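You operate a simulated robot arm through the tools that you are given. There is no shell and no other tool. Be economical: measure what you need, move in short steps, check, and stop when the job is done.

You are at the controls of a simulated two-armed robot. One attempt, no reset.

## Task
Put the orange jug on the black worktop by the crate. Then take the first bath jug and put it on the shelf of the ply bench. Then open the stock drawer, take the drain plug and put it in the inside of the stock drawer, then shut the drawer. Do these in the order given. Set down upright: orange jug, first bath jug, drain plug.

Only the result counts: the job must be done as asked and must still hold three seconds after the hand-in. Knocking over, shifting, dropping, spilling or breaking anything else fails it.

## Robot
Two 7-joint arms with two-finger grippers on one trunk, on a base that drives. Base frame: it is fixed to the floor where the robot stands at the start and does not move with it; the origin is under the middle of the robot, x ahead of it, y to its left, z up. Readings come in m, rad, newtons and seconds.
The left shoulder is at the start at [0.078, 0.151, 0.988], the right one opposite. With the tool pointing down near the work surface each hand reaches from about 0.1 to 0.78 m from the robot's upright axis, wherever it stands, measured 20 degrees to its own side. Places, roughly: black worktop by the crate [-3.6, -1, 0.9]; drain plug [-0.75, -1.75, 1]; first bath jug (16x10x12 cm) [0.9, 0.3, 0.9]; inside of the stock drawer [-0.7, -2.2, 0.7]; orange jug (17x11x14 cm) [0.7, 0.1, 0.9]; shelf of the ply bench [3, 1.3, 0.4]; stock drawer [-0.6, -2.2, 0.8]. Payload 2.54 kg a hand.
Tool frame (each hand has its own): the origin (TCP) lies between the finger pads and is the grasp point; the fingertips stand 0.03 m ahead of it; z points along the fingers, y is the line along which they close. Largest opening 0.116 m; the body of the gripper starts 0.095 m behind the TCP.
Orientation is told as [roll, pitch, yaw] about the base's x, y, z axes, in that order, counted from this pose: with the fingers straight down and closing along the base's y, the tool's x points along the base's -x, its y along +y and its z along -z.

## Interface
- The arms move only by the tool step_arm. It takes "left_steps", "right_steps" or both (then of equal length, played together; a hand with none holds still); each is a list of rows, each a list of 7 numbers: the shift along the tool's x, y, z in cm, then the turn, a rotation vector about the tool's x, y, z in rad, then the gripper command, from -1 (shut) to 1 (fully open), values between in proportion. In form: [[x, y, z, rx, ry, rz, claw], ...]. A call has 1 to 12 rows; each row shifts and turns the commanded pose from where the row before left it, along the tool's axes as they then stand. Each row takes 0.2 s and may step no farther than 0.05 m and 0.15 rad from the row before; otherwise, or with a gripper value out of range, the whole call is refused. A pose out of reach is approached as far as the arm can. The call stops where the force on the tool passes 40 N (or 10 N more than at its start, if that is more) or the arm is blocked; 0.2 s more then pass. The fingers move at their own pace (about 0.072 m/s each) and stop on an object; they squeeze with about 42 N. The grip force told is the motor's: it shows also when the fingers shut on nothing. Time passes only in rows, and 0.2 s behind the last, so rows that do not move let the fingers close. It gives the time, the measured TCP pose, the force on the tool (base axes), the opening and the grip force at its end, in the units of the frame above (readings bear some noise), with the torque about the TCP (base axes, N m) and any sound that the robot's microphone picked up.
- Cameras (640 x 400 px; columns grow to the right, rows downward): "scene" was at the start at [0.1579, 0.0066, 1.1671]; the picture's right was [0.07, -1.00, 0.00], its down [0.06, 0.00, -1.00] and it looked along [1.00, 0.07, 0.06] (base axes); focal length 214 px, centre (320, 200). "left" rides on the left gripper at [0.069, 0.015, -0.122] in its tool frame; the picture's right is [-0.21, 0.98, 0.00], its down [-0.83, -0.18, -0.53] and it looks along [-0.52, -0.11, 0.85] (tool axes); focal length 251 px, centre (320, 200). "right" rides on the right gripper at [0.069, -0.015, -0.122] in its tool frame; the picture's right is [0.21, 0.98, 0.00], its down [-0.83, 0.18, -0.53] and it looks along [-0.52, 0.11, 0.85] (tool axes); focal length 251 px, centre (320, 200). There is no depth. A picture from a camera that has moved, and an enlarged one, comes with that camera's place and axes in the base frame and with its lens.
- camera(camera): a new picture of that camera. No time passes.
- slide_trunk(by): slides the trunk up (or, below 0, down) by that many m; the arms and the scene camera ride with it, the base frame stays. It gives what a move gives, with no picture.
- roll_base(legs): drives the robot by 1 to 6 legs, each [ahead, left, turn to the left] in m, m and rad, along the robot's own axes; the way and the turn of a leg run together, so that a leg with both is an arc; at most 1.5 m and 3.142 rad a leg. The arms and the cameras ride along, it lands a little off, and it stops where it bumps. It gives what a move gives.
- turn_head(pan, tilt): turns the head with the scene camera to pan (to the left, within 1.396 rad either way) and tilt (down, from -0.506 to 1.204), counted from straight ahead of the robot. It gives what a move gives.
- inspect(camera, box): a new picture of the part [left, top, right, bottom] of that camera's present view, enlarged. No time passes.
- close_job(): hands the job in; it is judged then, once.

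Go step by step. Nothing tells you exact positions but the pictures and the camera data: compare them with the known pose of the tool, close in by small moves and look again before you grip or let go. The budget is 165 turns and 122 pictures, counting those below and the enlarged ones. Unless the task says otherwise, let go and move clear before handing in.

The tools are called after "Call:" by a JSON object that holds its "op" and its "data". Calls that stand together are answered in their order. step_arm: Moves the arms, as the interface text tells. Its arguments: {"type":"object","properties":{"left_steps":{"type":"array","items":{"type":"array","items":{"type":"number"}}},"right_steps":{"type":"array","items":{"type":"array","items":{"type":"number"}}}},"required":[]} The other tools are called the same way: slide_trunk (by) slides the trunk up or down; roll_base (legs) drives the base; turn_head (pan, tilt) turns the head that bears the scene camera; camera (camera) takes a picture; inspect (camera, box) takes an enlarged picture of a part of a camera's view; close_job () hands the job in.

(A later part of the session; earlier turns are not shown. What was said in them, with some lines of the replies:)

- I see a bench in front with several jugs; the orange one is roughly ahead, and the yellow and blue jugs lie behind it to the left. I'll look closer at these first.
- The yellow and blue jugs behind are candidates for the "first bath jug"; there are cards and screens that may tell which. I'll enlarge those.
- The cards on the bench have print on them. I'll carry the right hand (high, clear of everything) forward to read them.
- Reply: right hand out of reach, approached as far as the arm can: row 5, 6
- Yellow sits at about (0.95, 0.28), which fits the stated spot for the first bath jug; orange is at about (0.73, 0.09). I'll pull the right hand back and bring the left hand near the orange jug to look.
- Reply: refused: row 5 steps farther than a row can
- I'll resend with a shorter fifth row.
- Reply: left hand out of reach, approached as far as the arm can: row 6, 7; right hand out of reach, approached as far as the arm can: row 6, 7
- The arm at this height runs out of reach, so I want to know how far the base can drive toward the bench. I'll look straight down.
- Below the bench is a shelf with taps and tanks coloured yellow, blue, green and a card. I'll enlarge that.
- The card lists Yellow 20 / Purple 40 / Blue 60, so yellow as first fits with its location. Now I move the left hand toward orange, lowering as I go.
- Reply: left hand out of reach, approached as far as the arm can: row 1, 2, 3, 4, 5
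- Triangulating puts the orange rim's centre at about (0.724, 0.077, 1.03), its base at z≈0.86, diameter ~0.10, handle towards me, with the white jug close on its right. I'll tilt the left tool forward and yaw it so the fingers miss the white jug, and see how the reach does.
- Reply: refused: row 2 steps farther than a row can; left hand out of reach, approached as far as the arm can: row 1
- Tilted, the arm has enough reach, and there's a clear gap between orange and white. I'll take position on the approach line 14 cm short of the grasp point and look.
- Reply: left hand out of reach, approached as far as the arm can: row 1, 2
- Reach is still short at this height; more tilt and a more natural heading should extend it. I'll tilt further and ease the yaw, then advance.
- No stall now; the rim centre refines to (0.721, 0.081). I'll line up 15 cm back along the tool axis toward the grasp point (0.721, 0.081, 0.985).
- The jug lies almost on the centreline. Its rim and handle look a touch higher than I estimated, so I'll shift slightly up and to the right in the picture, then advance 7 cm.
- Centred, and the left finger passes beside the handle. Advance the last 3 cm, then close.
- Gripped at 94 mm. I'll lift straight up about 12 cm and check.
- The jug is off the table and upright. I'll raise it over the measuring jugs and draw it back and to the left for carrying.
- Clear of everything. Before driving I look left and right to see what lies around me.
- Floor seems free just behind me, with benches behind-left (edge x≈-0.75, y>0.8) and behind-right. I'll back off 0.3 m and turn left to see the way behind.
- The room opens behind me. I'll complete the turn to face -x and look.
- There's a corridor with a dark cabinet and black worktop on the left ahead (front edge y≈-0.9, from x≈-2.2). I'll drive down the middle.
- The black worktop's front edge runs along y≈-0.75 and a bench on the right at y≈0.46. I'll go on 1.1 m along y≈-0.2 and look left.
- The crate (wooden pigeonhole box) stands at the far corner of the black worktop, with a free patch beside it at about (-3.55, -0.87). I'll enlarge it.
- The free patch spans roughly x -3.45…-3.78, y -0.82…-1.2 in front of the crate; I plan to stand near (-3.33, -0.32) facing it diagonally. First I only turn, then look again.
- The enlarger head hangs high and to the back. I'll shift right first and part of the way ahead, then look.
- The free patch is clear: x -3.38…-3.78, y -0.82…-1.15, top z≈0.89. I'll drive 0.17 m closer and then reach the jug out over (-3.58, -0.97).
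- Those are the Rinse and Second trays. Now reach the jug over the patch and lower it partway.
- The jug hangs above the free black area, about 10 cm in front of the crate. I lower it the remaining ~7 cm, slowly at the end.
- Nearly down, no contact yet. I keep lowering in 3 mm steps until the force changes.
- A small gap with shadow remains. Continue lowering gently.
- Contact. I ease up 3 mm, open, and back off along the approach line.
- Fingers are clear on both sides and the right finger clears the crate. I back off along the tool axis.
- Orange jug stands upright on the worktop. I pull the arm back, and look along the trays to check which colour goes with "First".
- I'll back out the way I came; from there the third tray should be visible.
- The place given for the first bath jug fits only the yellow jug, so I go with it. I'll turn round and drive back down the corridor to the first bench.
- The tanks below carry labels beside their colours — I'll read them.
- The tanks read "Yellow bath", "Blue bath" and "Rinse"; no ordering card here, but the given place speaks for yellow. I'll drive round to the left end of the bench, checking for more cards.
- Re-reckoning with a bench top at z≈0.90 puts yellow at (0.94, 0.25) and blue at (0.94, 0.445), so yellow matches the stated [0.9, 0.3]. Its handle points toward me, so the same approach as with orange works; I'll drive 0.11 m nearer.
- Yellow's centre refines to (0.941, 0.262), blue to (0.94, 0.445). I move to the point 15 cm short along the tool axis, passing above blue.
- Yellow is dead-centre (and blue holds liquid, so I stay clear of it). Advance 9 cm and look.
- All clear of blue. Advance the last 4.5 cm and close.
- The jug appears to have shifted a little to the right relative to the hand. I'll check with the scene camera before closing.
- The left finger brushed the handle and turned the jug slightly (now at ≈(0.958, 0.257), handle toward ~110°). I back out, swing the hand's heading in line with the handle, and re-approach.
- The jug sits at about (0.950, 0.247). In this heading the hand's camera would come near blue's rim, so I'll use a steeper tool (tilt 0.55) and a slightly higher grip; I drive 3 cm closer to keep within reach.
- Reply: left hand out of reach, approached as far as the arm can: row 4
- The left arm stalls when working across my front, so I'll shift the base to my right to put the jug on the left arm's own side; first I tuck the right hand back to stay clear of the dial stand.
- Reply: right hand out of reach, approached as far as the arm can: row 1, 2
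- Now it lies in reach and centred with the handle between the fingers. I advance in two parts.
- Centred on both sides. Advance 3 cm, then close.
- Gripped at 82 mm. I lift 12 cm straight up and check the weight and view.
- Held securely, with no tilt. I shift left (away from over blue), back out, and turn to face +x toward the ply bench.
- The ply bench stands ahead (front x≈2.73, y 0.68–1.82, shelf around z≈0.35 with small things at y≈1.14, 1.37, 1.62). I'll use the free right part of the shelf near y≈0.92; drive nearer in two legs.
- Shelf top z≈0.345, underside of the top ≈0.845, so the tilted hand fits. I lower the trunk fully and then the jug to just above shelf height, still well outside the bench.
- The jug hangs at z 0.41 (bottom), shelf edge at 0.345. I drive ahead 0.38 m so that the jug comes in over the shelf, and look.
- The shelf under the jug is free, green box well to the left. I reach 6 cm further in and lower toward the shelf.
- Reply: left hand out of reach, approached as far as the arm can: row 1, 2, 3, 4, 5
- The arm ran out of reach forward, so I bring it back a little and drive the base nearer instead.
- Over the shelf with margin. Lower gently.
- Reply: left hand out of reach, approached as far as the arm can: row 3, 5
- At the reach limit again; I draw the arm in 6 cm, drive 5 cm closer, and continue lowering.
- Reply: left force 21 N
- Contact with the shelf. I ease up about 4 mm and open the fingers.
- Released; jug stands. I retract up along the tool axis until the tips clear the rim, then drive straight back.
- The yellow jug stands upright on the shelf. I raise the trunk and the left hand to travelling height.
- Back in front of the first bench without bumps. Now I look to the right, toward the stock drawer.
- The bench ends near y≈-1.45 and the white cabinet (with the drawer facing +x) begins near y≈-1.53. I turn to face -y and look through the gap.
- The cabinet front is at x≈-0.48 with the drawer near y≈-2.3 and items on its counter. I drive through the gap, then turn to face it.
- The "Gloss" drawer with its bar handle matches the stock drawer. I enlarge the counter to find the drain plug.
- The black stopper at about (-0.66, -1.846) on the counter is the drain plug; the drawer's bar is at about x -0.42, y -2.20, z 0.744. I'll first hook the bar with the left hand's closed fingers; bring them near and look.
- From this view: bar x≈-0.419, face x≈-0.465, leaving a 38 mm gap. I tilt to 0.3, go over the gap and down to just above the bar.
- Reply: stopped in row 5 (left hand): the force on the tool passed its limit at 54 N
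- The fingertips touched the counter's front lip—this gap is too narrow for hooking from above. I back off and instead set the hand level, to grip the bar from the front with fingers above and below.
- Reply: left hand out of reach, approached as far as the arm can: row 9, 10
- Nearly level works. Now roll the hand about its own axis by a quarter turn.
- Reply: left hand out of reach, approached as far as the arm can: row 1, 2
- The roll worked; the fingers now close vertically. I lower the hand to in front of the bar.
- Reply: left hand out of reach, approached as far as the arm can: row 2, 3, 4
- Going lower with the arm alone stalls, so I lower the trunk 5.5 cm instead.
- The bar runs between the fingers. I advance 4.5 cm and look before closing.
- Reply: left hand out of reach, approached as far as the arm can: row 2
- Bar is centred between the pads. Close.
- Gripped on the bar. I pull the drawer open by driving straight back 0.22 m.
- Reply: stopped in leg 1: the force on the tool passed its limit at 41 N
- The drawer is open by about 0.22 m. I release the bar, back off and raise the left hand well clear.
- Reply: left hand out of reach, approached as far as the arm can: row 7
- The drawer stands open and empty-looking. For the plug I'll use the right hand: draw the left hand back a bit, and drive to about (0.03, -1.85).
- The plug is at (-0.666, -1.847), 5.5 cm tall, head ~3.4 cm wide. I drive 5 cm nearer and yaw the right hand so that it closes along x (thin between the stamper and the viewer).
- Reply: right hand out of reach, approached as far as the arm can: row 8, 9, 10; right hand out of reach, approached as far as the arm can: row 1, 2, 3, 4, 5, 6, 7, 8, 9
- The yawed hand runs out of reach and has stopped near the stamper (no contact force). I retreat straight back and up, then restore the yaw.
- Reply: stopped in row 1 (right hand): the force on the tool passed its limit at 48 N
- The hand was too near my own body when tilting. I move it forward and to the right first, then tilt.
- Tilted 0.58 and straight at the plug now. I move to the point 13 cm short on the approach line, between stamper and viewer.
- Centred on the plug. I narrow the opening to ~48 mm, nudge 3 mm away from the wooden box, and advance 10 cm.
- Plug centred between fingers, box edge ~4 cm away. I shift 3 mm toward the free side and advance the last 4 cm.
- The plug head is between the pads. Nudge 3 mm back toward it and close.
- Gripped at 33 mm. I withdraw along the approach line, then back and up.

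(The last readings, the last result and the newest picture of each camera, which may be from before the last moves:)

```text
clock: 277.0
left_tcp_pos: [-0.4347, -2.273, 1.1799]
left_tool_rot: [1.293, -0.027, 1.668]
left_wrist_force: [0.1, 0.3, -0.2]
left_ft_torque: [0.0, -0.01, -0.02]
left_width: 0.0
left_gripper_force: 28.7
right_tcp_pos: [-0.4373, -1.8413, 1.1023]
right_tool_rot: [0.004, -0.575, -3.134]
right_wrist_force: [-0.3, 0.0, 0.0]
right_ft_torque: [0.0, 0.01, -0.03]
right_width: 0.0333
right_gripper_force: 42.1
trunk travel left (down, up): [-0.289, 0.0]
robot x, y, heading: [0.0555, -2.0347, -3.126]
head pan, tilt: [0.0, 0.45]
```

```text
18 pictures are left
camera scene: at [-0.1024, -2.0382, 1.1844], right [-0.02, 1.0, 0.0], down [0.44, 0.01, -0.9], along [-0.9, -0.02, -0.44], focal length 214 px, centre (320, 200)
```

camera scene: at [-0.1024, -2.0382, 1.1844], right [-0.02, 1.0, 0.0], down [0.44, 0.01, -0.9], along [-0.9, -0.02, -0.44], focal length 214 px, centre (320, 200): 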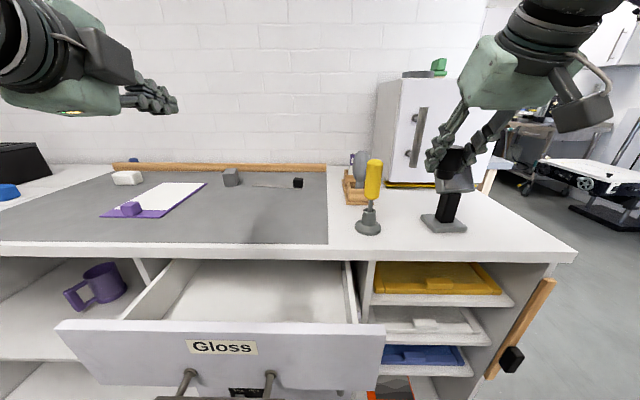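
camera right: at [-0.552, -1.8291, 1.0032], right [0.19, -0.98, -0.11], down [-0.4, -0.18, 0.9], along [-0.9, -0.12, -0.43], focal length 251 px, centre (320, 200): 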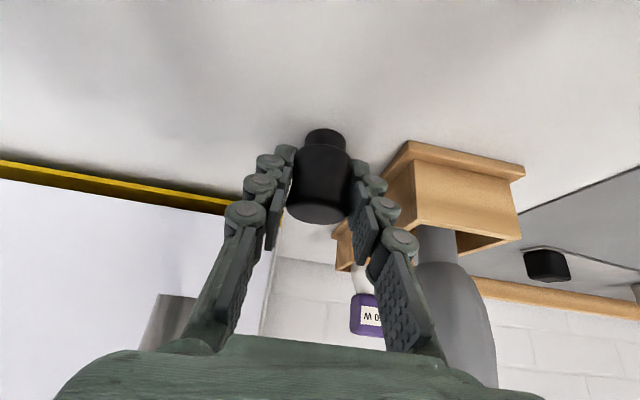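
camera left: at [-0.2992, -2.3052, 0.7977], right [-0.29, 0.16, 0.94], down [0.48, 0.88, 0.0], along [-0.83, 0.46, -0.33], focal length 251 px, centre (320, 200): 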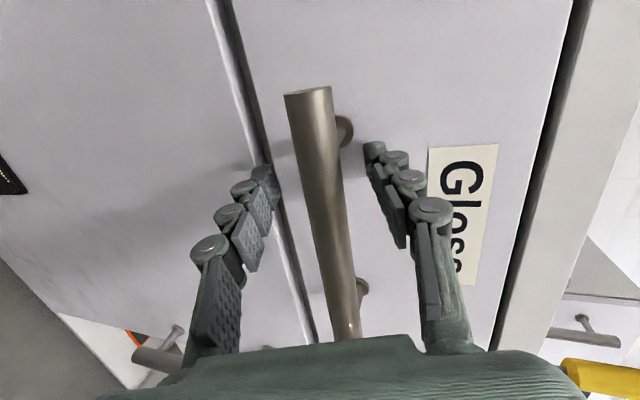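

The plug is held, but the drawer got nudged in to about half its opening (bar now at x≈-0.29), which is too tight for the tilted hand. I'll back up and pull it fully open again with the left hand, keeping the plug in the right.

Call:
{"op": "roll_base", "data": {"legs": [[-0.25, -0.045, 0]]}}

Call:
{"op": "step_arm", "data": {"left_steps": [[0.1, -4.2, 1.95, 0, 0, 0, 0], [0.1, -4.2, 1.95, 0, 0, 0, 0], [0.1, -4.2, 1.95, 0, 0, 0, 0], [0.1, -4.2, 1.95, 0, 0, 0, 0], [0.1, -4.2, 1.95, 0, 0, 0, 0], [0.1, -4.2, 1.95, 0, 0, 0, 0], [0.1, -4.2, 1.95, 0, 0, 0, 0], [0, -4, 1.2, 0, 0, 0, 0], [0, 0, 0, 0, 0, 0, 0]]}}

Call:
{"op": "camera", "data": {"camera": "left"}}

```text
clock: 278.8
left_tcp_pos: [-0.1834, -2.2227, 1.1798]
left_tool_rot: [1.295, -0.028, 1.667]
left_wrist_force: [0.6, -0.2, -0.7]
left_ft_torque: [0.01, 0.0, 0.0]
left_width: 0.0
left_gripper_force: 27.9
right_tcp_pos: [-0.1868, -1.7893, 1.1032]
right_tool_rot: [0.006, -0.575, -3.135]
right_wrist_force: [0.1, 0.7, -0.7]
right_ft_torque: [-0.05, 0.07, 0.0]
right_width: 0.0328
right_gripper_force: 41.6
trunk travel left (down, up): [-0.289, 0.0]
robot x, y, heading: [0.3063, -1.987, -3.127]
head pan, tilt: [0.0, 0.45]
```

```text
clock: 280.8
left_tcp_pos: [-0.2672, -2.2273, 0.8301]
left_tool_rot: [1.294, -0.027, 1.666]
left_wrist_force: [0.1, 0.0, -0.2]
left_ft_torque: [-0.01, 0.03, 0.0]
left_width: 0.0583
left_gripper_force: 0.0
left hand out of reach, approached as far as the arm can: row 1, 2, 3
right_tcp_pos: [-0.1879, -1.7906, 1.1032]
right_tool_rot: [0.003, -0.575, -3.135]
right_wrist_force: [0.1, -0.2, -0.4]
right_ft_torque: [0.04, 0.02, 0.04]
right_width: 0.0326
right_gripper_force: 41.7
trunk travel left (down, up): [-0.289, 0.0]
robot x, y, heading: [0.3097, -1.9856, -3.132]
head pan, tilt: [0.0, 0.45]
```

```text
17 pictures are left
camera left: at [-0.1484, -2.2874, 0.8759], right [-0.28, 0.16, 0.95], down [0.48, 0.88, -0.01], along [-0.83, 0.45, -0.33], focal length 251 px, centre (320, 200)
```

left: 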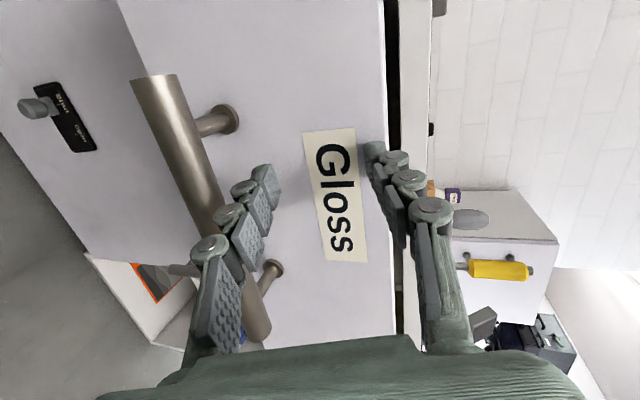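

The bar is at x≈-0.275. I back the base 6 cm so the lower finger clears it, then lower the trunk to bar height.

Call:
{"op": "roll_base", "data": {"legs": [[-0.06, 0, 0]]}}

Call:
{"op": "slide_trunk", "data": {"by": -0.07}}

Call:
{"op": "camera", "data": {"camera": "left"}}

```text
clock: 281.8
left_tcp_pos: [-0.208, -2.2249, 0.8308]
left_tool_rot: [1.295, -0.027, 1.668]
left_wrist_force: [0.0, -0.4, 0.1]
left_ft_torque: [0.01, -0.01, -0.01]
left_width: 0.058
left_gripper_force: 0.1
right_tcp_pos: [-0.1293, -1.7892, 1.1027]
right_tool_rot: [0.006, -0.573, -3.137]
right_wrist_force: [1.2, 0.2, -0.4]
right_ft_torque: [0.02, 0.05, -0.01]
right_width: 0.0326
right_gripper_force: 42.3
trunk travel left (down, up): [-0.289, 0.0]
robot x, y, heading: [0.3647, -1.9872, -3.132]
head pan, tilt: [0.0, 0.45]
```

```text
clock: 282.9
left_tcp_pos: [-0.2098, -2.2264, 0.7617]
left_tool_rot: [1.296, -0.03, 1.669]
left_wrist_force: [-0.1, -0.5, 0.2]
left_ft_torque: [0.04, -0.05, 0.01]
left_width: 0.058
left_gripper_force: 0.0
right_tcp_pos: [-0.1299, -1.7897, 1.0333]
right_tool_rot: [0.005, -0.574, -3.137]
right_wrist_force: [0.6, 0.2, -0.6]
right_ft_torque: [0.02, 0.01, -0.01]
right_width: 0.0327
right_gripper_force: 42.1
trunk travel left (down, up): [-0.219, 0.07]
robot x, y, heading: [0.3625, -1.9851, -3.122]
head pan, tilt: [0.0, 0.45]
```

```text
16 pictures are left
camera left: at [-0.0903, -2.2861, 0.8065], right [-0.28, 0.16, 0.95], down [0.48, 0.88, -0.01], along [-0.83, 0.45, -0.33], focal length 251 px, centre (320, 200)
```

left: 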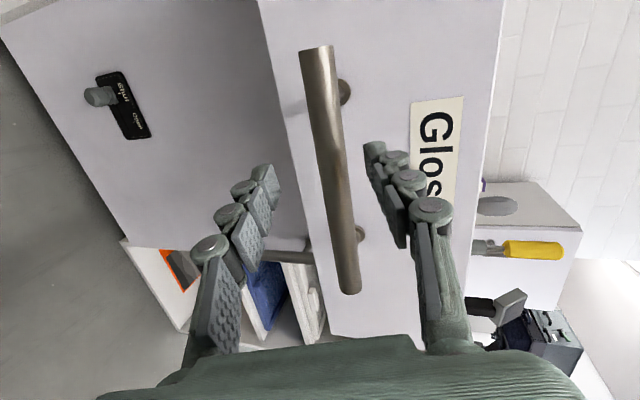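

Lined up. I lower 1.5 cm more, drive 6 cm ahead onto the bar and close.

Call:
{"op": "slide_trunk", "data": {"by": -0.014}}

Call:
{"op": "roll_base", "data": {"legs": [[0.06, 0, 0]]}}

Call:
{"op": "step_arm", "data": {"left_steps": [[0, 0, 0, 0, 0, 0, -1], [0, 0, 0, 0, 0, 0, -1], [0, 0, 0, 0, 0, 0, -1], [0, 0, 0, 0, 0, 0, -1]]}}

```text
clock: 283.5
left_tcp_pos: [-0.2086, -2.2262, 0.7462]
left_tool_rot: [1.294, -0.027, 1.667]
left_wrist_force: [0.2, -0.2, 0.0]
left_ft_torque: [0.0, -0.01, -0.03]
left_width: 0.0581
left_gripper_force: 0.0
right_tcp_pos: [-0.1297, -1.7905, 1.0175]
right_tool_rot: [0.007, -0.573, -3.136]
right_wrist_force: [-0.8, 0.5, 0.3]
right_ft_torque: [0.01, 0.0, 0.01]
right_width: 0.0325
right_gripper_force: 42.3
trunk travel left (down, up): [-0.205, 0.084]
robot x, y, heading: [0.3683, -1.9875, -3.125]
head pan, tilt: [0.0, 0.45]
```

```text
clock: 284.4
left_tcp_pos: [-0.2686, -2.2272, 0.7459]
left_tool_rot: [1.295, -0.028, 1.667]
left_wrist_force: [0.3, 0.3, 0.4]
left_ft_torque: [0.03, 0.01, 0.0]
left_width: 0.0581
left_gripper_force: 0.1
right_tcp_pos: [-0.1892, -1.7906, 1.0184]
right_tool_rot: [0.002, -0.571, -3.136]
right_wrist_force: [-0.4, 0.3, -0.1]
right_ft_torque: [0.05, -0.01, 0.03]
right_width: 0.033
right_gripper_force: 42.1
trunk travel left (down, up): [-0.205, 0.084]
robot x, y, heading: [0.3033, -1.9845, -3.129]
head pan, tilt: [0.0, 0.45]
```

```text
clock: 285.4
left_tcp_pos: [-0.2704, -2.228, 0.7552]
left_tool_rot: [1.314, -0.026, 1.668]
left_wrist_force: [-2.9, -9.4, 38.2]
left_ft_torque: [-0.75, -0.25, -0.76]
left_width: 0.0211
left_gripper_force: 43.7
right_tcp_pos: [-0.1871, -1.7899, 1.0197]
right_tool_rot: [0.004, -0.578, -3.137]
right_wrist_force: [0.5, -0.2, -0.4]
right_ft_torque: [0.03, 0.0, 0.0]
right_width: 0.0327
right_gripper_force: 42.2
trunk travel left (down, up): [-0.205, 0.084]
robot x, y, heading: [0.3019, -1.9864, -3.129]
head pan, tilt: [0.0, 0.45]
```

Gripped, with a vertical preload; I raise the trunk 1 cm to relax it, then pull back 7 cm.

Call:
{"op": "slide_trunk", "data": {"by": 0.011}}

Call:
{"op": "roll_base", "data": {"legs": [[-0.07, 0, 0]]}}

```text
clock: 286.0
left_tcp_pos: [-0.2679, -2.2267, 0.754]
left_tool_rot: [1.287, -0.024, 1.666]
left_wrist_force: [2.9, -2.4, 3.2]
left_ft_torque: [-1.29, 0.03, 0.43]
left_width: 0.021
left_gripper_force: 43.0
right_tcp_pos: [-0.1882, -1.7899, 1.0296]
right_tool_rot: [0.006, -0.574, -3.134]
right_wrist_force: [0.3, 0.6, -0.9]
right_ft_torque: [-0.01, -0.02, -0.02]
right_width: 0.0327
right_gripper_force: 42.7
trunk travel left (down, up): [-0.216, 0.073]
robot x, y, heading: [0.3044, -1.9831, -3.125]
head pan, tilt: [0.0, 0.45]
```

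```text
clock: 287.1
left_tcp_pos: [-0.1992, -2.2262, 0.7541]
left_tool_rot: [1.287, -0.027, 1.669]
left_wrist_force: [-0.8, -11.7, -17.0]
left_ft_torque: [-0.85, 0.06, -0.36]
left_width: 0.0209
left_gripper_force: 43.6
right_tcp_pos: [-0.119, -1.7884, 1.0288]
right_tool_rot: [0.004, -0.573, -3.138]
right_wrist_force: [0.0, -0.1, -1.0]
right_ft_torque: [0.0, 0.0, -0.02]
right_width: 0.0327
right_gripper_force: 42.1
trunk travel left (down, up): [-0.216, 0.073]
robot x, y, heading: [0.3754, -1.9848, -3.126]
head pan, tilt: [0.0, 0.45]
```

Fully open again (bar at x≈-0.20). I release and lift the left hand away as before.

Call:
{"op": "step_arm", "data": {"left_steps": [[0, 0, 0, 0, 0, 0, 0.2], [0, 0, 0, 0, 0, 0, 0.2], [0, 0, 0, 0, 0, 0, 0.2], [0, 0, -3, 0, 0, 0, 0.2], [0, 0, -3.5, 0, 0, 0, 0.2], [0, 4, -2, 0, 0, 0, -1], [0, 4.5, 0, 0, 0, 0, -1], [0, 4.5, 0, 0, 0, 0, -1], [0, 4.5, 0, 0, 0, 0, -1], [0, 4.5, 0, 0, 0, 0, -1], [0, 4.5, -2, 0, 0, 0, -1], [0, 0, -4, 0, 0, 0, -1]]}}

Call:
{"op": "slide_trunk", "data": {"by": 0.073}}

Call:
{"op": "roll_base", "data": {"legs": [[0, 0.33, 0], [0.2, 0, 0]]}}

Call:
{"op": "turn_head", "data": {"pan": -0.3, "tilt": 0.75}}

Call:
{"op": "camera", "data": {"camera": "scene"}}

```text
clock: 289.6
left_tcp_pos: [-0.1585, -2.2259, 1.042]
left_tool_rot: [1.291, -0.025, 1.668]
left_wrist_force: [-0.4, 0.1, -0.3]
left_ft_torque: [0.0, 0.02, 0.04]
left_width: 0.0001
left_gripper_force: 28.5
left hand out of reach, approached as far as the arm can: row 6
right_tcp_pos: [-0.119, -1.789, 1.0284]
right_tool_rot: [0.006, -0.574, -3.137]
right_wrist_force: [-0.8, -0.2, -0.9]
right_ft_torque: [0.0, 0.02, -0.01]
right_width: 0.0327
right_gripper_force: 42.3
trunk travel left (down, up): [-0.216, 0.073]
robot x, y, heading: [0.3721, -1.9838, -3.125]
head pan, tilt: [0.0, 0.45]
```

```text
clock: 290.8
left_tcp_pos: [-0.1595, -2.2266, 1.1136]
left_tool_rot: [1.29, -0.026, 1.669]
left_wrist_force: [0.5, 0.6, -0.5]
left_ft_torque: [0.02, -0.04, 0.0]
left_width: 0.0
left_gripper_force: 28.5
right_tcp_pos: [-0.1187, -1.7881, 1.1015]
right_tool_rot: [0.004, -0.573, -3.137]
right_wrist_force: [0.4, -0.7, -0.8]
right_ft_torque: [0.01, 0.02, -0.03]
right_width: 0.0323
right_gripper_force: 42.2
trunk travel left (down, up): [-0.289, 0.0]
robot x, y, heading: [0.3759, -1.9863, -3.128]
head pan, tilt: [0.0, 0.45]
```

```text
clock: 295.6
left_tcp_pos: [-0.3485, -2.5578, 1.113]
left_tool_rot: [1.29, -0.027, 1.673]
left_wrist_force: [-0.3, -0.2, 0.4]
left_ft_torque: [0.01, 0.03, 0.0]
left_width: 0.0002
left_gripper_force: 28.6
right_tcp_pos: [-0.3101, -2.1197, 1.1018]
right_tool_rot: [0.003, -0.572, -3.134]
right_wrist_force: [-0.7, -0.1, -0.3]
right_ft_torque: [0.01, -0.01, -0.01]
right_width: 0.0324
right_gripper_force: 42.1
trunk travel left (down, up): [-0.289, 0.0]
robot x, y, heading: [0.1843, -2.3136, -3.121]
head pan, tilt: [0.0, 0.45]
```

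```text
clock: 296.4
left_tcp_pos: [-0.3466, -2.56, 1.1145]
left_tool_rot: [1.289, -0.026, 1.675]
left_wrist_force: [-0.8, -0.9, -0.5]
left_ft_torque: [-0.03, -0.01, 0.0]
left_width: 0.0
left_gripper_force: 29.0
right_tcp_pos: [-0.3107, -2.121, 1.1029]
right_tool_rot: [0.004, -0.575, -3.132]
right_wrist_force: [0.8, -0.8, -0.6]
right_ft_torque: [-0.03, 0.0, -0.02]
right_width: 0.0325
right_gripper_force: 42.0
trunk travel left (down, up): [-0.289, 0.0]
robot x, y, heading: [0.1869, -2.314, -3.122]
head pan, tilt: [-0.3, 0.75]
```

```text
15 pictures are left
camera scene: at [0.0394, -2.293, 1.1581], right [0.28, 0.96, 0.0], down [0.66, -0.19, -0.73], along [-0.7, 0.2, -0.68], focal length 214 px, centre (320, 200)
```

scene: 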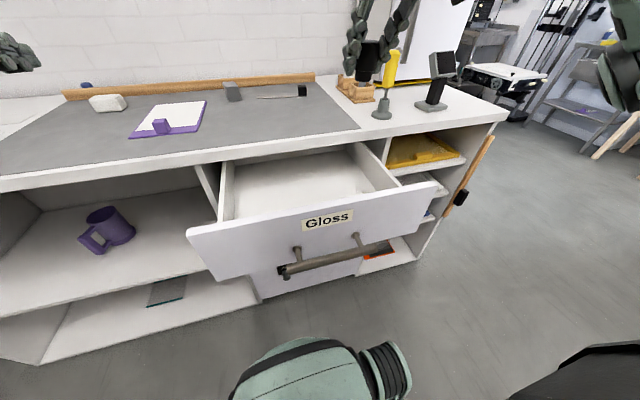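

Call:
{"op": "inspect", "data": {"camera": "scene", "box": [180, 120, 440, 280]}}

```text
2.46 times, centred on (310, 200) of scene
camera zoom: at [0.0394, -2.293, 1.1581], right [0.28, 0.96, 0.0], down [0.66, -0.19, -0.73], along [-0.7, 0.2, -0.68], focal length 528 px, centre (345, 200)
```

zoom: 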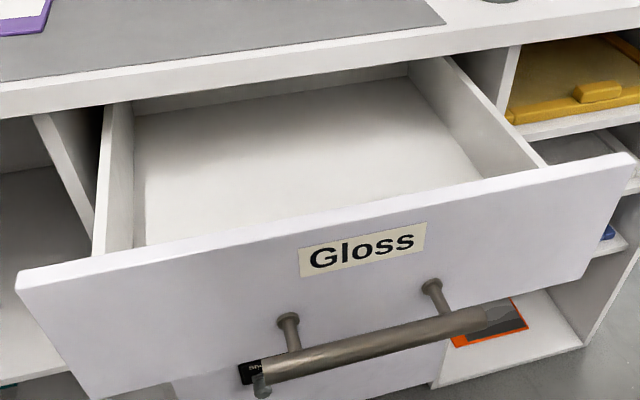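

The drawer is empty and open. I bring the plug over the front part of the drawer and lower it to just below the counter lip level, then check.

Call:
{"op": "step_arm", "data": {"right_steps": [[-0.82, 0.22, 3.5, 0, 0, 0, -1], [-0.82, 0.22, 3.5, 0, 0, 0, -1], [-0.82, 0.22, 3.5, 0, 0, 0, -1], [-0.82, 0.22, 3.5, 0, 0, 0, -1], [1.96, 0, 3.02, 0, 0, 0, -1], [1.96, 0, 3.02, 0, 0, 0, -1], [1.96, 0, 3.02, 0, 0, 0, -1], [0, 0, 0, 0, 0, 0, -1]]}}

Call:
{"op": "camera", "data": {"camera": "right"}}

Call:
{"op": "camera", "data": {"camera": "scene"}}

```text
clock: 298.2
left_tcp_pos: [-0.3485, -2.5586, 1.1142]
left_tool_rot: [1.289, -0.025, 1.673]
left_wrist_force: [0.2, 0.0, 0.4]
left_ft_torque: [-0.02, 0.02, 0.01]
left_width: 0.0001
left_gripper_force: 28.5
right_tcp_pos: [-0.4136, -2.1302, 0.8918]
right_tool_rot: [0.004, -0.575, -3.132]
right_wrist_force: [0.5, 0.8, -0.9]
right_ft_torque: [0.02, 0.02, 0.01]
right_width: 0.0325
right_gripper_force: 41.6
trunk travel left (down, up): [-0.289, 0.0]
robot x, y, heading: [0.1851, -2.3166, -3.124]
head pan, tilt: [-0.3, 0.75]
```

```text
13 pictures are left
camera right: at [-0.2908, -2.1148, 0.9585], right [0.19, -0.97, -0.11], down [-0.4, -0.18, 0.9], along [-0.9, -0.13, -0.43], focal length 251 px, centre (320, 200)
```

right: 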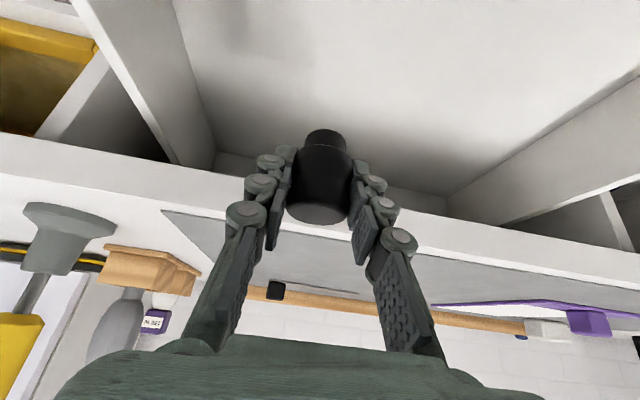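

```text
12 pictures are left
camera scene: at [0.0395, -2.293, 1.158], right [0.28, 0.96, 0.0], down [0.66, -0.19, -0.73], along [-0.7, 0.2, -0.68], focal length 214 px, centre (320, 200)
```

scene: 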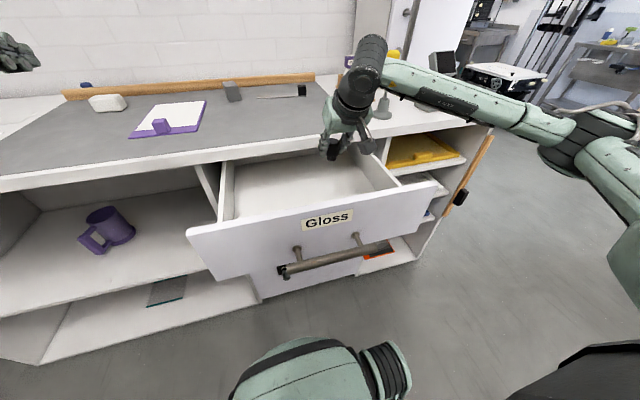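

Everything lines up inside the drawer. I continue down to z 0.82, in 3.5 cm, then down to 0.765.

Call:
{"op": "step_arm", "data": {"right_steps": [[1.96, 0, 3.02, 0, 0, 0, -1], [1.96, 0, 3.02, 0, 0, 0, -1], [-2.94, 0, 1.9, 0, 0, 0, -1], [1.5, 0, 2.3, 0, 0, 0, -1], [1.5, 0, 2.3, 0, 0, 0, -1], [0, 0, 0, 0, 0, 0, -1]]}}

Call:
{"op": "camera", "data": {"camera": "right"}}

```text
clock: 299.6
left_tcp_pos: [-0.3477, -2.5593, 1.1146]
left_tool_rot: [1.291, -0.027, 1.672]
left_wrist_force: [-0.2, 0.2, 0.1]
left_ft_torque: [0.01, -0.04, -0.03]
left_width: 0.0002
left_gripper_force: 28.9
right_tcp_pos: [-0.4492, -2.1334, 0.7667]
right_tool_rot: [0.003, -0.575, -3.131]
right_wrist_force: [-0.1, -0.7, -0.3]
right_ft_torque: [0.0, 0.0, 0.0]
right_width: 0.0321
right_gripper_force: 41.9
trunk travel left (down, up): [-0.289, 0.0]
robot x, y, heading: [0.1859, -2.3133, -3.127]
head pan, tilt: [-0.3, 0.75]
```

```text
11 pictures are left
camera right: at [-0.3261, -2.1171, 0.8315], right [0.19, -0.97, -0.11], down [-0.4, -0.18, 0.9], along [-0.9, -0.13, -0.43], focal length 251 px, centre (320, 200)
```

right: 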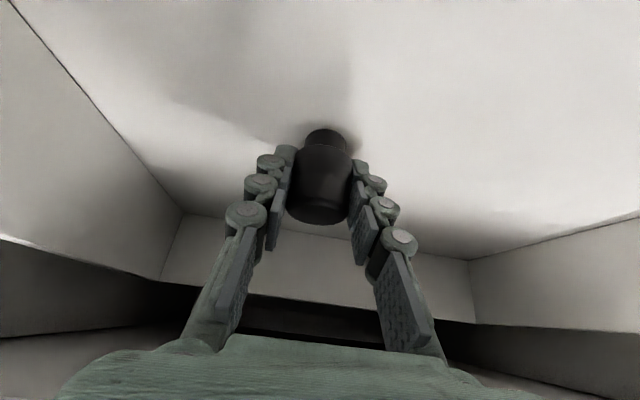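

Inside the drawer, just above its floor. Lower in 3 mm steps.

Call:
{"op": "step_arm", "data": {"right_steps": [[0.16, 0, 0.25, 0, 0, 0, -1], [0.16, 0, 0.25, 0, 0, 0, -1], [0.16, 0, 0.25, 0, 0, 0, -1], [0, 0, 0, 0, 0, 0, -1]]}}

```text
clock: 300.6
left_tcp_pos: [-0.3477, -2.5595, 1.1139]
left_tool_rot: [1.291, -0.026, 1.675]
left_wrist_force: [0.2, -0.6, -0.9]
left_ft_torque: [0.0, 0.01, 0.02]
left_width: 0.0001
left_gripper_force: 28.6
right_tcp_pos: [-0.449, -2.1324, 0.7601]
right_tool_rot: [0.005, -0.576, -3.132]
right_wrist_force: [-0.5, -0.5, 5.2]
right_ft_torque: [0.01, -0.03, -0.02]
right_width: 0.0323
right_gripper_force: 41.9
trunk travel left (down, up): [-0.289, 0.0]
robot x, y, heading: [0.1866, -2.3169, -3.122]
head pan, tilt: [-0.3, 0.75]
```

Contact (about 5 N). I ease off 1 mm and open to ~6 cm.

Call:
{"op": "step_arm", "data": {"right_steps": [[-0.06, 0, -0.1, 0, 0, 0, -1], [0, 0, 0, 0, 0, 0, -0.2], [0, 0, 0, 0, 0, 0, 0.05], [0, 0, 0, 0, 0, 0, 0.05]]}}

Call:
{"op": "camera", "data": {"camera": "right"}}

```text
clock: 301.6
left_tcp_pos: [-0.3472, -2.5601, 1.1142]
left_tool_rot: [1.29, -0.027, 1.675]
left_wrist_force: [-0.6, 0.1, -0.5]
left_ft_torque: [0.01, 0.02, -0.02]
left_width: 0.0
left_gripper_force: 28.6
right_tcp_pos: [-0.4491, -2.1338, 0.759]
right_tool_rot: [0.001, -0.576, -3.131]
right_wrist_force: [0.3, -0.5, 0.3]
right_ft_torque: [-0.01, -0.03, 0.0]
right_width: 0.0608
right_gripper_force: 0.0
trunk travel left (down, up): [-0.289, 0.0]
robot x, y, heading: [0.1846, -2.3149, -3.12]
head pan, tilt: [-0.3, 0.75]
```

```text
10 pictures are left
camera right: at [-0.3251, -2.1172, 0.8249], right [0.19, -0.97, -0.11], down [-0.4, -0.18, 0.9], along [-0.9, -0.13, -0.43], focal length 251 px, centre (320, 200)
```

right: 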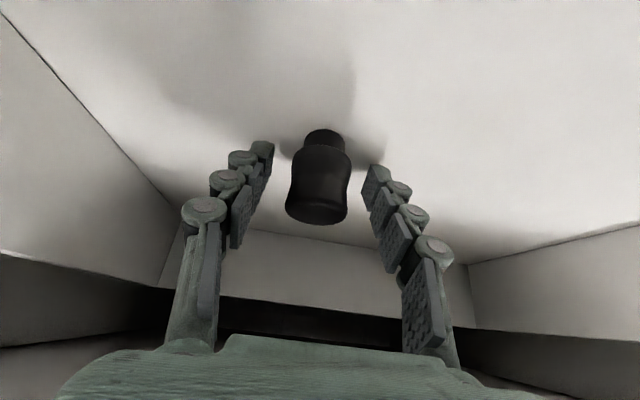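

The plug stands upright. I withdraw by the reverse path.

Call:
{"op": "step_arm", "data": {"right_steps": [[-0.8, 0, -1.2, 0, 0, 0, 0.05], [-1.5, 0, -2.3, 0, 0, 0, 0.05], [-1, 0, -1.6, 0, 0, 0, 0.05], [2.94, 0, -1.9, 0, 0, 0, 0.05], [-1.96, 0, -3.02, 0, 0, 0, 0], [-1.96, 0, -3.02, 0, 0, 0, 0], [-1.96, 0, -3.02, 0, 0, 0, 0], [-1.96, 0, -3.02, 0, 0, 0, 0], [-1.96, 0, -3.02, 0, 0, 0, 0], [2, 0, -2, 0, 0, 0, 0], [0, 0, 0, 0, 0, 0, 0]]}}

Call:
{"op": "inspect", "data": {"camera": "scene", "box": [180, 100, 440, 280]}}

```text
clock: 304.1
left_tcp_pos: [-0.3479, -2.5589, 1.114]
left_tool_rot: [1.29, -0.026, 1.673]
left_wrist_force: [0.2, -0.1, 0.2]
left_ft_torque: [0.0, 0.03, 0.01]
left_width: 0.0001
left_gripper_force: 28.6
right_tcp_pos: [-0.3846, -2.1303, 1.007]
right_tool_rot: [0.004, -0.573, -3.13]
right_wrist_force: [0.1, 0.1, 0.4]
right_ft_torque: [0.0, 0.0, 0.0]
right_width: 0.0581
right_gripper_force: 0.0
trunk travel left (down, up): [-0.289, 0.0]
robot x, y, heading: [0.1844, -2.3137, -3.122]
head pan, tilt: [-0.3, 0.75]
```

```text
2.22 times, centred on (310, 190) of scene
camera zoom: at [0.0393, -2.293, 1.158], right [0.28, 0.96, 0.0], down [0.66, -0.19, -0.73], along [-0.7, 0.2, -0.68], focal length 477 px, centre (342, 222)
```

zoom: 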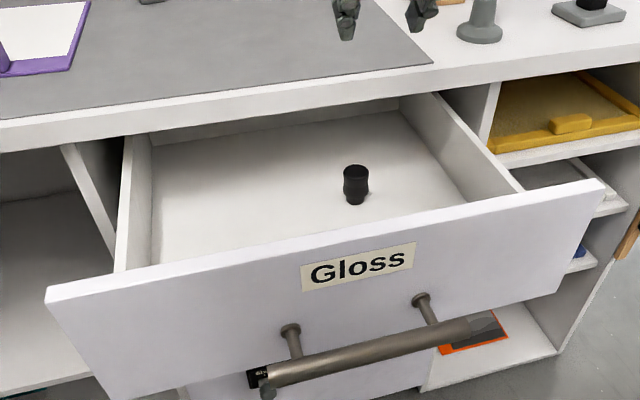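

The plug stands upright in the drawer. To shut it gently I'll push the front slowly with the right hand's closed fingers: back the base 6 cm, bring the hand in front of the panel.

Call:
{"op": "roll_base", "data": {"legs": [[-0.06, 0, 0]]}}

Call:
{"op": "step_arm", "data": {"right_steps": [[2.85, 1, -1.85, 0, 0, 0, -1], [2.85, 1, -1.85, 0, 0, 0, -1], [2.85, 1, -1.85, 0, 0, 0, -1], [2.85, 1, -1.85, 0, 0, 0, -1], [1.98, 1, 3.05, 0, 0, 0, -1], [1.98, 0, 3.05, 0, 0, 0, -1], [1.98, 0, 3.05, 0, 0, 0, -1], [1.98, 0, 3.05, 0, 0, 0, -1], [1.98, 0, 3.05, 0, 0, 0, -1], [0, 0, 0, 0, 0, 0, -1]]}}

Call:
{"op": "camera", "data": {"camera": "scene"}}

```text
clock: 305.0
left_tcp_pos: [-0.2876, -2.5595, 1.1147]
left_tool_rot: [1.29, -0.025, 1.673]
left_wrist_force: [0.8, -0.4, 0.2]
left_ft_torque: [-0.04, -0.09, 0.03]
left_width: 0.0002
left_gripper_force: 28.7
right_tcp_pos: [-0.3243, -2.1289, 1.006]
right_tool_rot: [0.004, -0.576, -3.132]
right_wrist_force: [-0.4, 0.0, 0.2]
right_ft_torque: [-0.01, 0.0, -0.03]
right_width: 0.0578
right_gripper_force: 0.0
trunk travel left (down, up): [-0.289, 0.0]
robot x, y, heading: [0.2473, -2.3155, -3.118]
head pan, tilt: [-0.3, 0.75]
```

```text
clock: 307.2
left_tcp_pos: [-0.2865, -2.5587, 1.1136]
left_tool_rot: [1.289, -0.027, 1.674]
left_wrist_force: [0.2, -0.2, 0.2]
left_ft_torque: [0.03, -0.03, -0.04]
left_width: 0.0
left_gripper_force: 28.4
right_tcp_pos: [-0.2036, -2.1842, 0.8274]
right_tool_rot: [0.006, -0.575, -3.131]
right_wrist_force: [-0.8, 0.1, -0.7]
right_ft_torque: [0.01, -0.01, -0.01]
right_width: 0.0
right_gripper_force: 29.1
right hand out of reach, approached as far as the arm can: row 6, 7, 8
trunk travel left (down, up): [-0.289, 0.0]
robot x, y, heading: [0.2458, -2.3157, -3.117]
head pan, tilt: [-0.3, 0.75]
```

```text
8 pictures are left
camera scene: at [0.0999, -2.2918, 1.158], right [0.28, 0.96, 0.0], down [0.66, -0.19, -0.73], along [-0.7, 0.2, -0.68], focal length 214 px, centre (320, 200)
```

scene: 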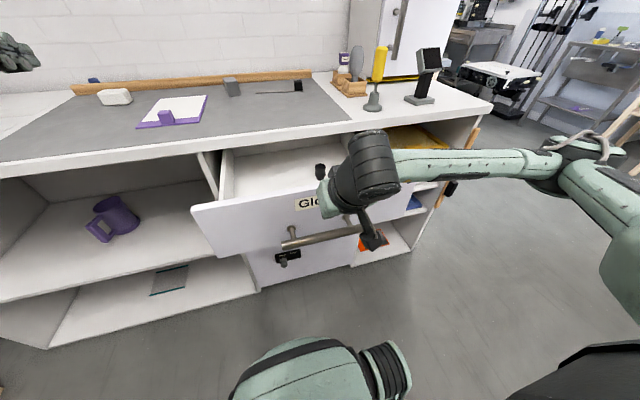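

The fist is just in front of the panel. I push forward slowly (6 cm/s).

Call:
{"op": "step_arm", "data": {"right_steps": [[-0.67, 0, 0.44, 0, 0, 0, -1], [-0.67, 0, 0.44, 0, 0, 0, -1], [-0.67, 0, 0.44, 0, 0, 0, -1], [-0.67, 0, 0.44, 0, 0, 0, -1], [-0.84, 0, 0.545, 0, 0, 0, -1], [-0.84, 0, 0.545, 0, 0, 0, -1], [-0.84, 0, 0.545, 0, 0, 0, -1], [-0.84, 0, 0.545, 0, 0, 0, -1], [-0.84, 0, 0.545, 0, 0, 0, -1], [-0.84, 0, 0.545, 0, 0, 0, -1]]}}

Call:
{"op": "inspect", "data": {"camera": "scene", "box": [180, 100, 440, 280]}}

```text
clock: 309.4
left_tcp_pos: [-0.2856, -2.5577, 1.1147]
left_tool_rot: [1.289, -0.026, 1.673]
left_wrist_force: [-1.0, -0.9, 0.2]
left_ft_torque: [-0.02, 0.02, -0.01]
left_width: 0.0
left_gripper_force: 28.8
right_tcp_pos: [-0.2948, -2.1848, 0.8276]
right_tool_rot: [0.005, -0.573, -3.13]
right_wrist_force: [-0.3, 0.2, 0.2]
right_ft_torque: [0.02, 0.0, 0.0]
right_width: 0.0
right_gripper_force: 28.5
trunk travel left (down, up): [-0.289, 0.0]
robot x, y, heading: [0.2497, -2.3123, -3.12]
head pan, tilt: [-0.3, 0.75]
```

```text
2.22 times, centred on (310, 190) of scene
camera zoom: at [0.0998, -2.2918, 1.158], right [0.28, 0.96, 0.0], down [0.66, -0.19, -0.73], along [-0.7, 0.2, -0.68], focal length 477 px, centre (342, 222)
```

zoom: 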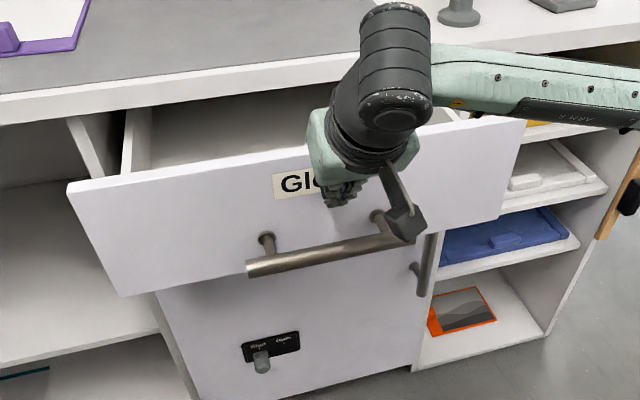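

The drawer slides in smoothly. Continue.

Call:
{"op": "step_arm", "data": {"right_steps": [[-0.84, 0, 0.545, 0, 0, 0, -1], [-0.84, 0, 0.545, 0, 0, 0, -1], [-0.84, 0, 0.545, 0, 0, 0, -1], [-0.84, 0, 0.545, 0, 0, 0, -1], [-0.84, 0, 0.545, 0, 0, 0, -1], [-0.84, 0, 0.545, 0, 0, 0, -1], [-0.84, 0, 0.545, 0, 0, 0, -1], [-0.84, 0, 0.545, 0, 0, 0, -1], [-0.84, 0, 0.545, 0, 0, 0, -1], [-0.84, 0, 0.545, 0, 0, 0, -1], [-0.84, 0, 0.545, 0, 0, 0, -1], [-0.84, 0, 0.545, 0, 0, 0, -1]]}}

```text
clock: 312.0
left_tcp_pos: [-0.2868, -2.5577, 1.1139]
left_tool_rot: [1.29, -0.025, 1.673]
left_wrist_force: [-0.3, -0.3, 0.2]
left_ft_torque: [-0.01, -0.01, 0.02]
left_width: 0.0
left_gripper_force: 28.6
right_tcp_pos: [-0.4146, -2.1866, 0.8262]
right_tool_rot: [0.005, -0.575, -3.13]
right_wrist_force: [-0.2, 0.1, -0.3]
right_ft_torque: [-0.02, -0.01, -0.03]
right_width: 0.0
right_gripper_force: 28.1
trunk travel left (down, up): [-0.289, 0.0]
robot x, y, heading: [0.2427, -2.3133, -3.12]
head pan, tilt: [-0.3, 0.75]
```

Call:
{"op": "step_arm", "data": {"right_steps": [[-0.67, 0, 0.44, 0, 0, 0, -1], [-0.67, 0, 0.44, 0, 0, 0, -1], [-0.67, 0, 0.44, 0, 0, 0, -1], [-0.42, 0, 0.27, 0, 0, 0, -1], [-0.42, 0, 0.27, 0, 0, 0, -1], [-0.25, 0, 0.16, 0, 0, 0, -1], [-0.25, 0, 0.16, 0, 0, 0, -1], [0, 0, 0, 0, 0, 0, -1]]}}

Call:
{"op": "inspect", "data": {"camera": "scene", "box": [180, 80, 440, 280]}}

```text
clock: 313.1
left_tcp_pos: [-0.2851, -2.5577, 1.1152]
left_tool_rot: [1.293, -0.027, 1.671]
left_wrist_force: [0.4, -0.1, 0.6]
left_ft_torque: [0.0, 0.01, 0.01]
left_width: 0.0001
left_gripper_force: 28.7
right_tcp_pos: [-0.4361, -2.187, 0.823]
right_tool_rot: [0.003, -0.56, -3.13]
right_wrist_force: [15.1, 1.7, 6.9]
right_ft_torque: [0.06, -0.09, -0.08]
right_width: 0.0058
right_gripper_force: 28.9
trunk travel left (down, up): [-0.289, 0.0]
robot x, y, heading: [0.2484, -2.3119, -3.121]
head pan, tilt: [-0.3, 0.75]
stopped in row 5 (right hand): the force on the tool passed its limit at 45 N (the readings are from after the stop); the commanded pose is now the measured one
```

```text
2.00 times, centred on (310, 180) of scene
camera zoom: at [0.1023, -2.2915, 1.1584], right [0.28, 0.96, 0.0], down [0.65, -0.19, -0.73], along [-0.7, 0.2, -0.68], focal length 429 px, centre (340, 240)
```

zoom: 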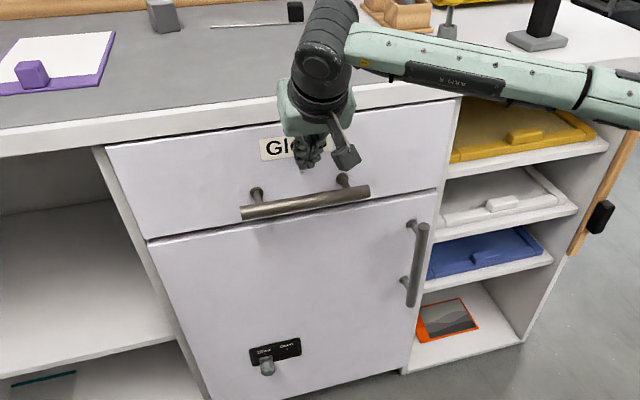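

The drawer reached its stop (45 N), face flush. I withdraw the hand and check.

Call:
{"op": "step_arm", "data": {"right_steps": [[0.84, 0, -0.545, 0, 0, 0, -1], [1.68, 0, -1.09, 0, 0, 0, -1], [2.5, 0, -1.6, 0, 0, 0, -1], [2.5, 0, -1.6, 0, 0, 0, -1], [2.5, 0, -1.6, 0, 0, 0, -1], [0, 0, 0, 0, 0, 0, -1]]}}

Call:
{"op": "roll_base", "data": {"legs": [[-0.15, 0, 0]]}}

Call:
{"op": "camera", "data": {"camera": "scene"}}

```text
clock: 314.5
left_tcp_pos: [-0.2865, -2.5567, 1.1146]
left_tool_rot: [1.291, -0.027, 1.673]
left_wrist_force: [-0.2, 0.8, -0.2]
left_ft_torque: [0.02, 0.01, 0.0]
left_width: 0.0
left_gripper_force: 28.7
right_tcp_pos: [-0.3195, -2.1856, 0.8245]
right_tool_rot: [0.004, -0.56, -3.13]
right_wrist_force: [0.1, 0.5, -0.7]
right_ft_torque: [-0.02, -0.02, -0.04]
right_width: 0.0
right_gripper_force: 28.4
trunk travel left (down, up): [-0.289, 0.0]
robot x, y, heading: [0.2411, -2.3134, -3.127]
head pan, tilt: [-0.3, 0.75]
```

```text
clock: 315.8
left_tcp_pos: [-0.1389, -2.5553, 1.1139]
left_tool_rot: [1.292, -0.027, 1.673]
left_wrist_force: [0.8, -0.1, 0.0]
left_ft_torque: [0.0, 0.0, -0.03]
left_width: 0.0002
left_gripper_force: 28.3
right_tcp_pos: [-0.1715, -2.1832, 0.8255]
right_tool_rot: [0.004, -0.559, -3.131]
right_wrist_force: [0.2, -0.3, 0.1]
right_ft_torque: [0.05, -0.01, 0.01]
right_width: 0.0002
right_gripper_force: 28.6
trunk travel left (down, up): [-0.289, 0.0]
robot x, y, heading: [0.3942, -2.3091, -3.127]
head pan, tilt: [-0.3, 0.75]
```

```text
5 pictures are left
camera scene: at [0.2489, -2.2885, 1.1581], right [0.28, 0.96, 0.0], down [0.65, -0.19, -0.73], along [-0.7, 0.2, -0.68], focal length 214 px, centre (320, 200)
```

scene: 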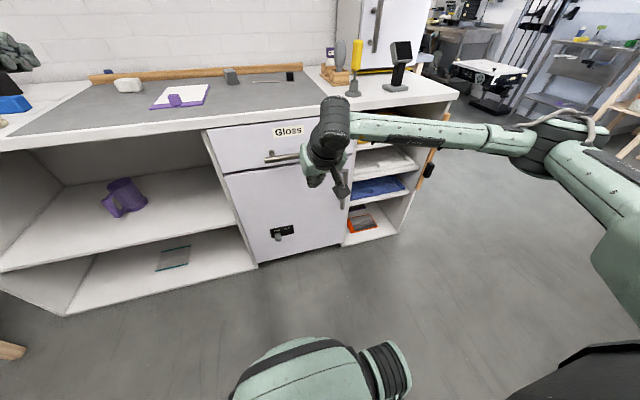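

Call:
{"op": "inspect", "data": {"camera": "scene", "box": [180, 90, 360, 200]}}

```text
3.56 times, centred on (270, 145) of scene
camera zoom: at [0.2489, -2.2885, 1.1581], right [0.28, 0.96, 0.0], down [0.65, -0.19, -0.73], along [-0.7, 0.2, -0.68], focal length 763 px, centre (498, 396)
```

zoom: 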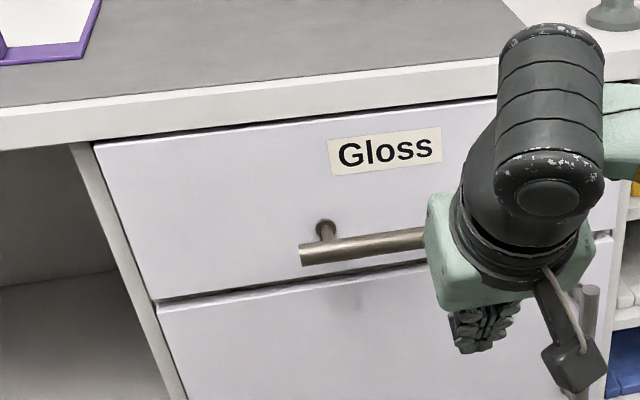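

The drawer is flush and shut, and both hands are clear, so I hand the job in.

Call:
{"op": "close_job", "data": {}}

```text
The job is handed in.
```

I did all three jobs in the order given and handed the job in; no result came back with the hand-in.

- **Orange jug:** it stands upright on the black worktop in front of the crate.
- **First bath jug:** I took this to be the yellow jug. No label names a "first bath"; I went by the place you gave, which fits yellow and not blue. It stands upright on the free right-hand part of the ply bench shelf. A finger turned and shifted it a little on its bench before I gripped it.
- **Drain plug:** I took this to be the black stopper on the counter, and the stock drawer to be the one marked "Gloss". The plug stood upright inside when I let go, but I could not see it once the drawer was closed.
- **Drawer:** it is shut and flush. It got nudged part-way in before I had the plug in place, so I pulled it fully open a second time.

I bumped two other things. The left fingertips touched the front lip of the drawer counter while I was trying the handle. The right hand also touched my own body once. I saw nothing else moved or knocked over.
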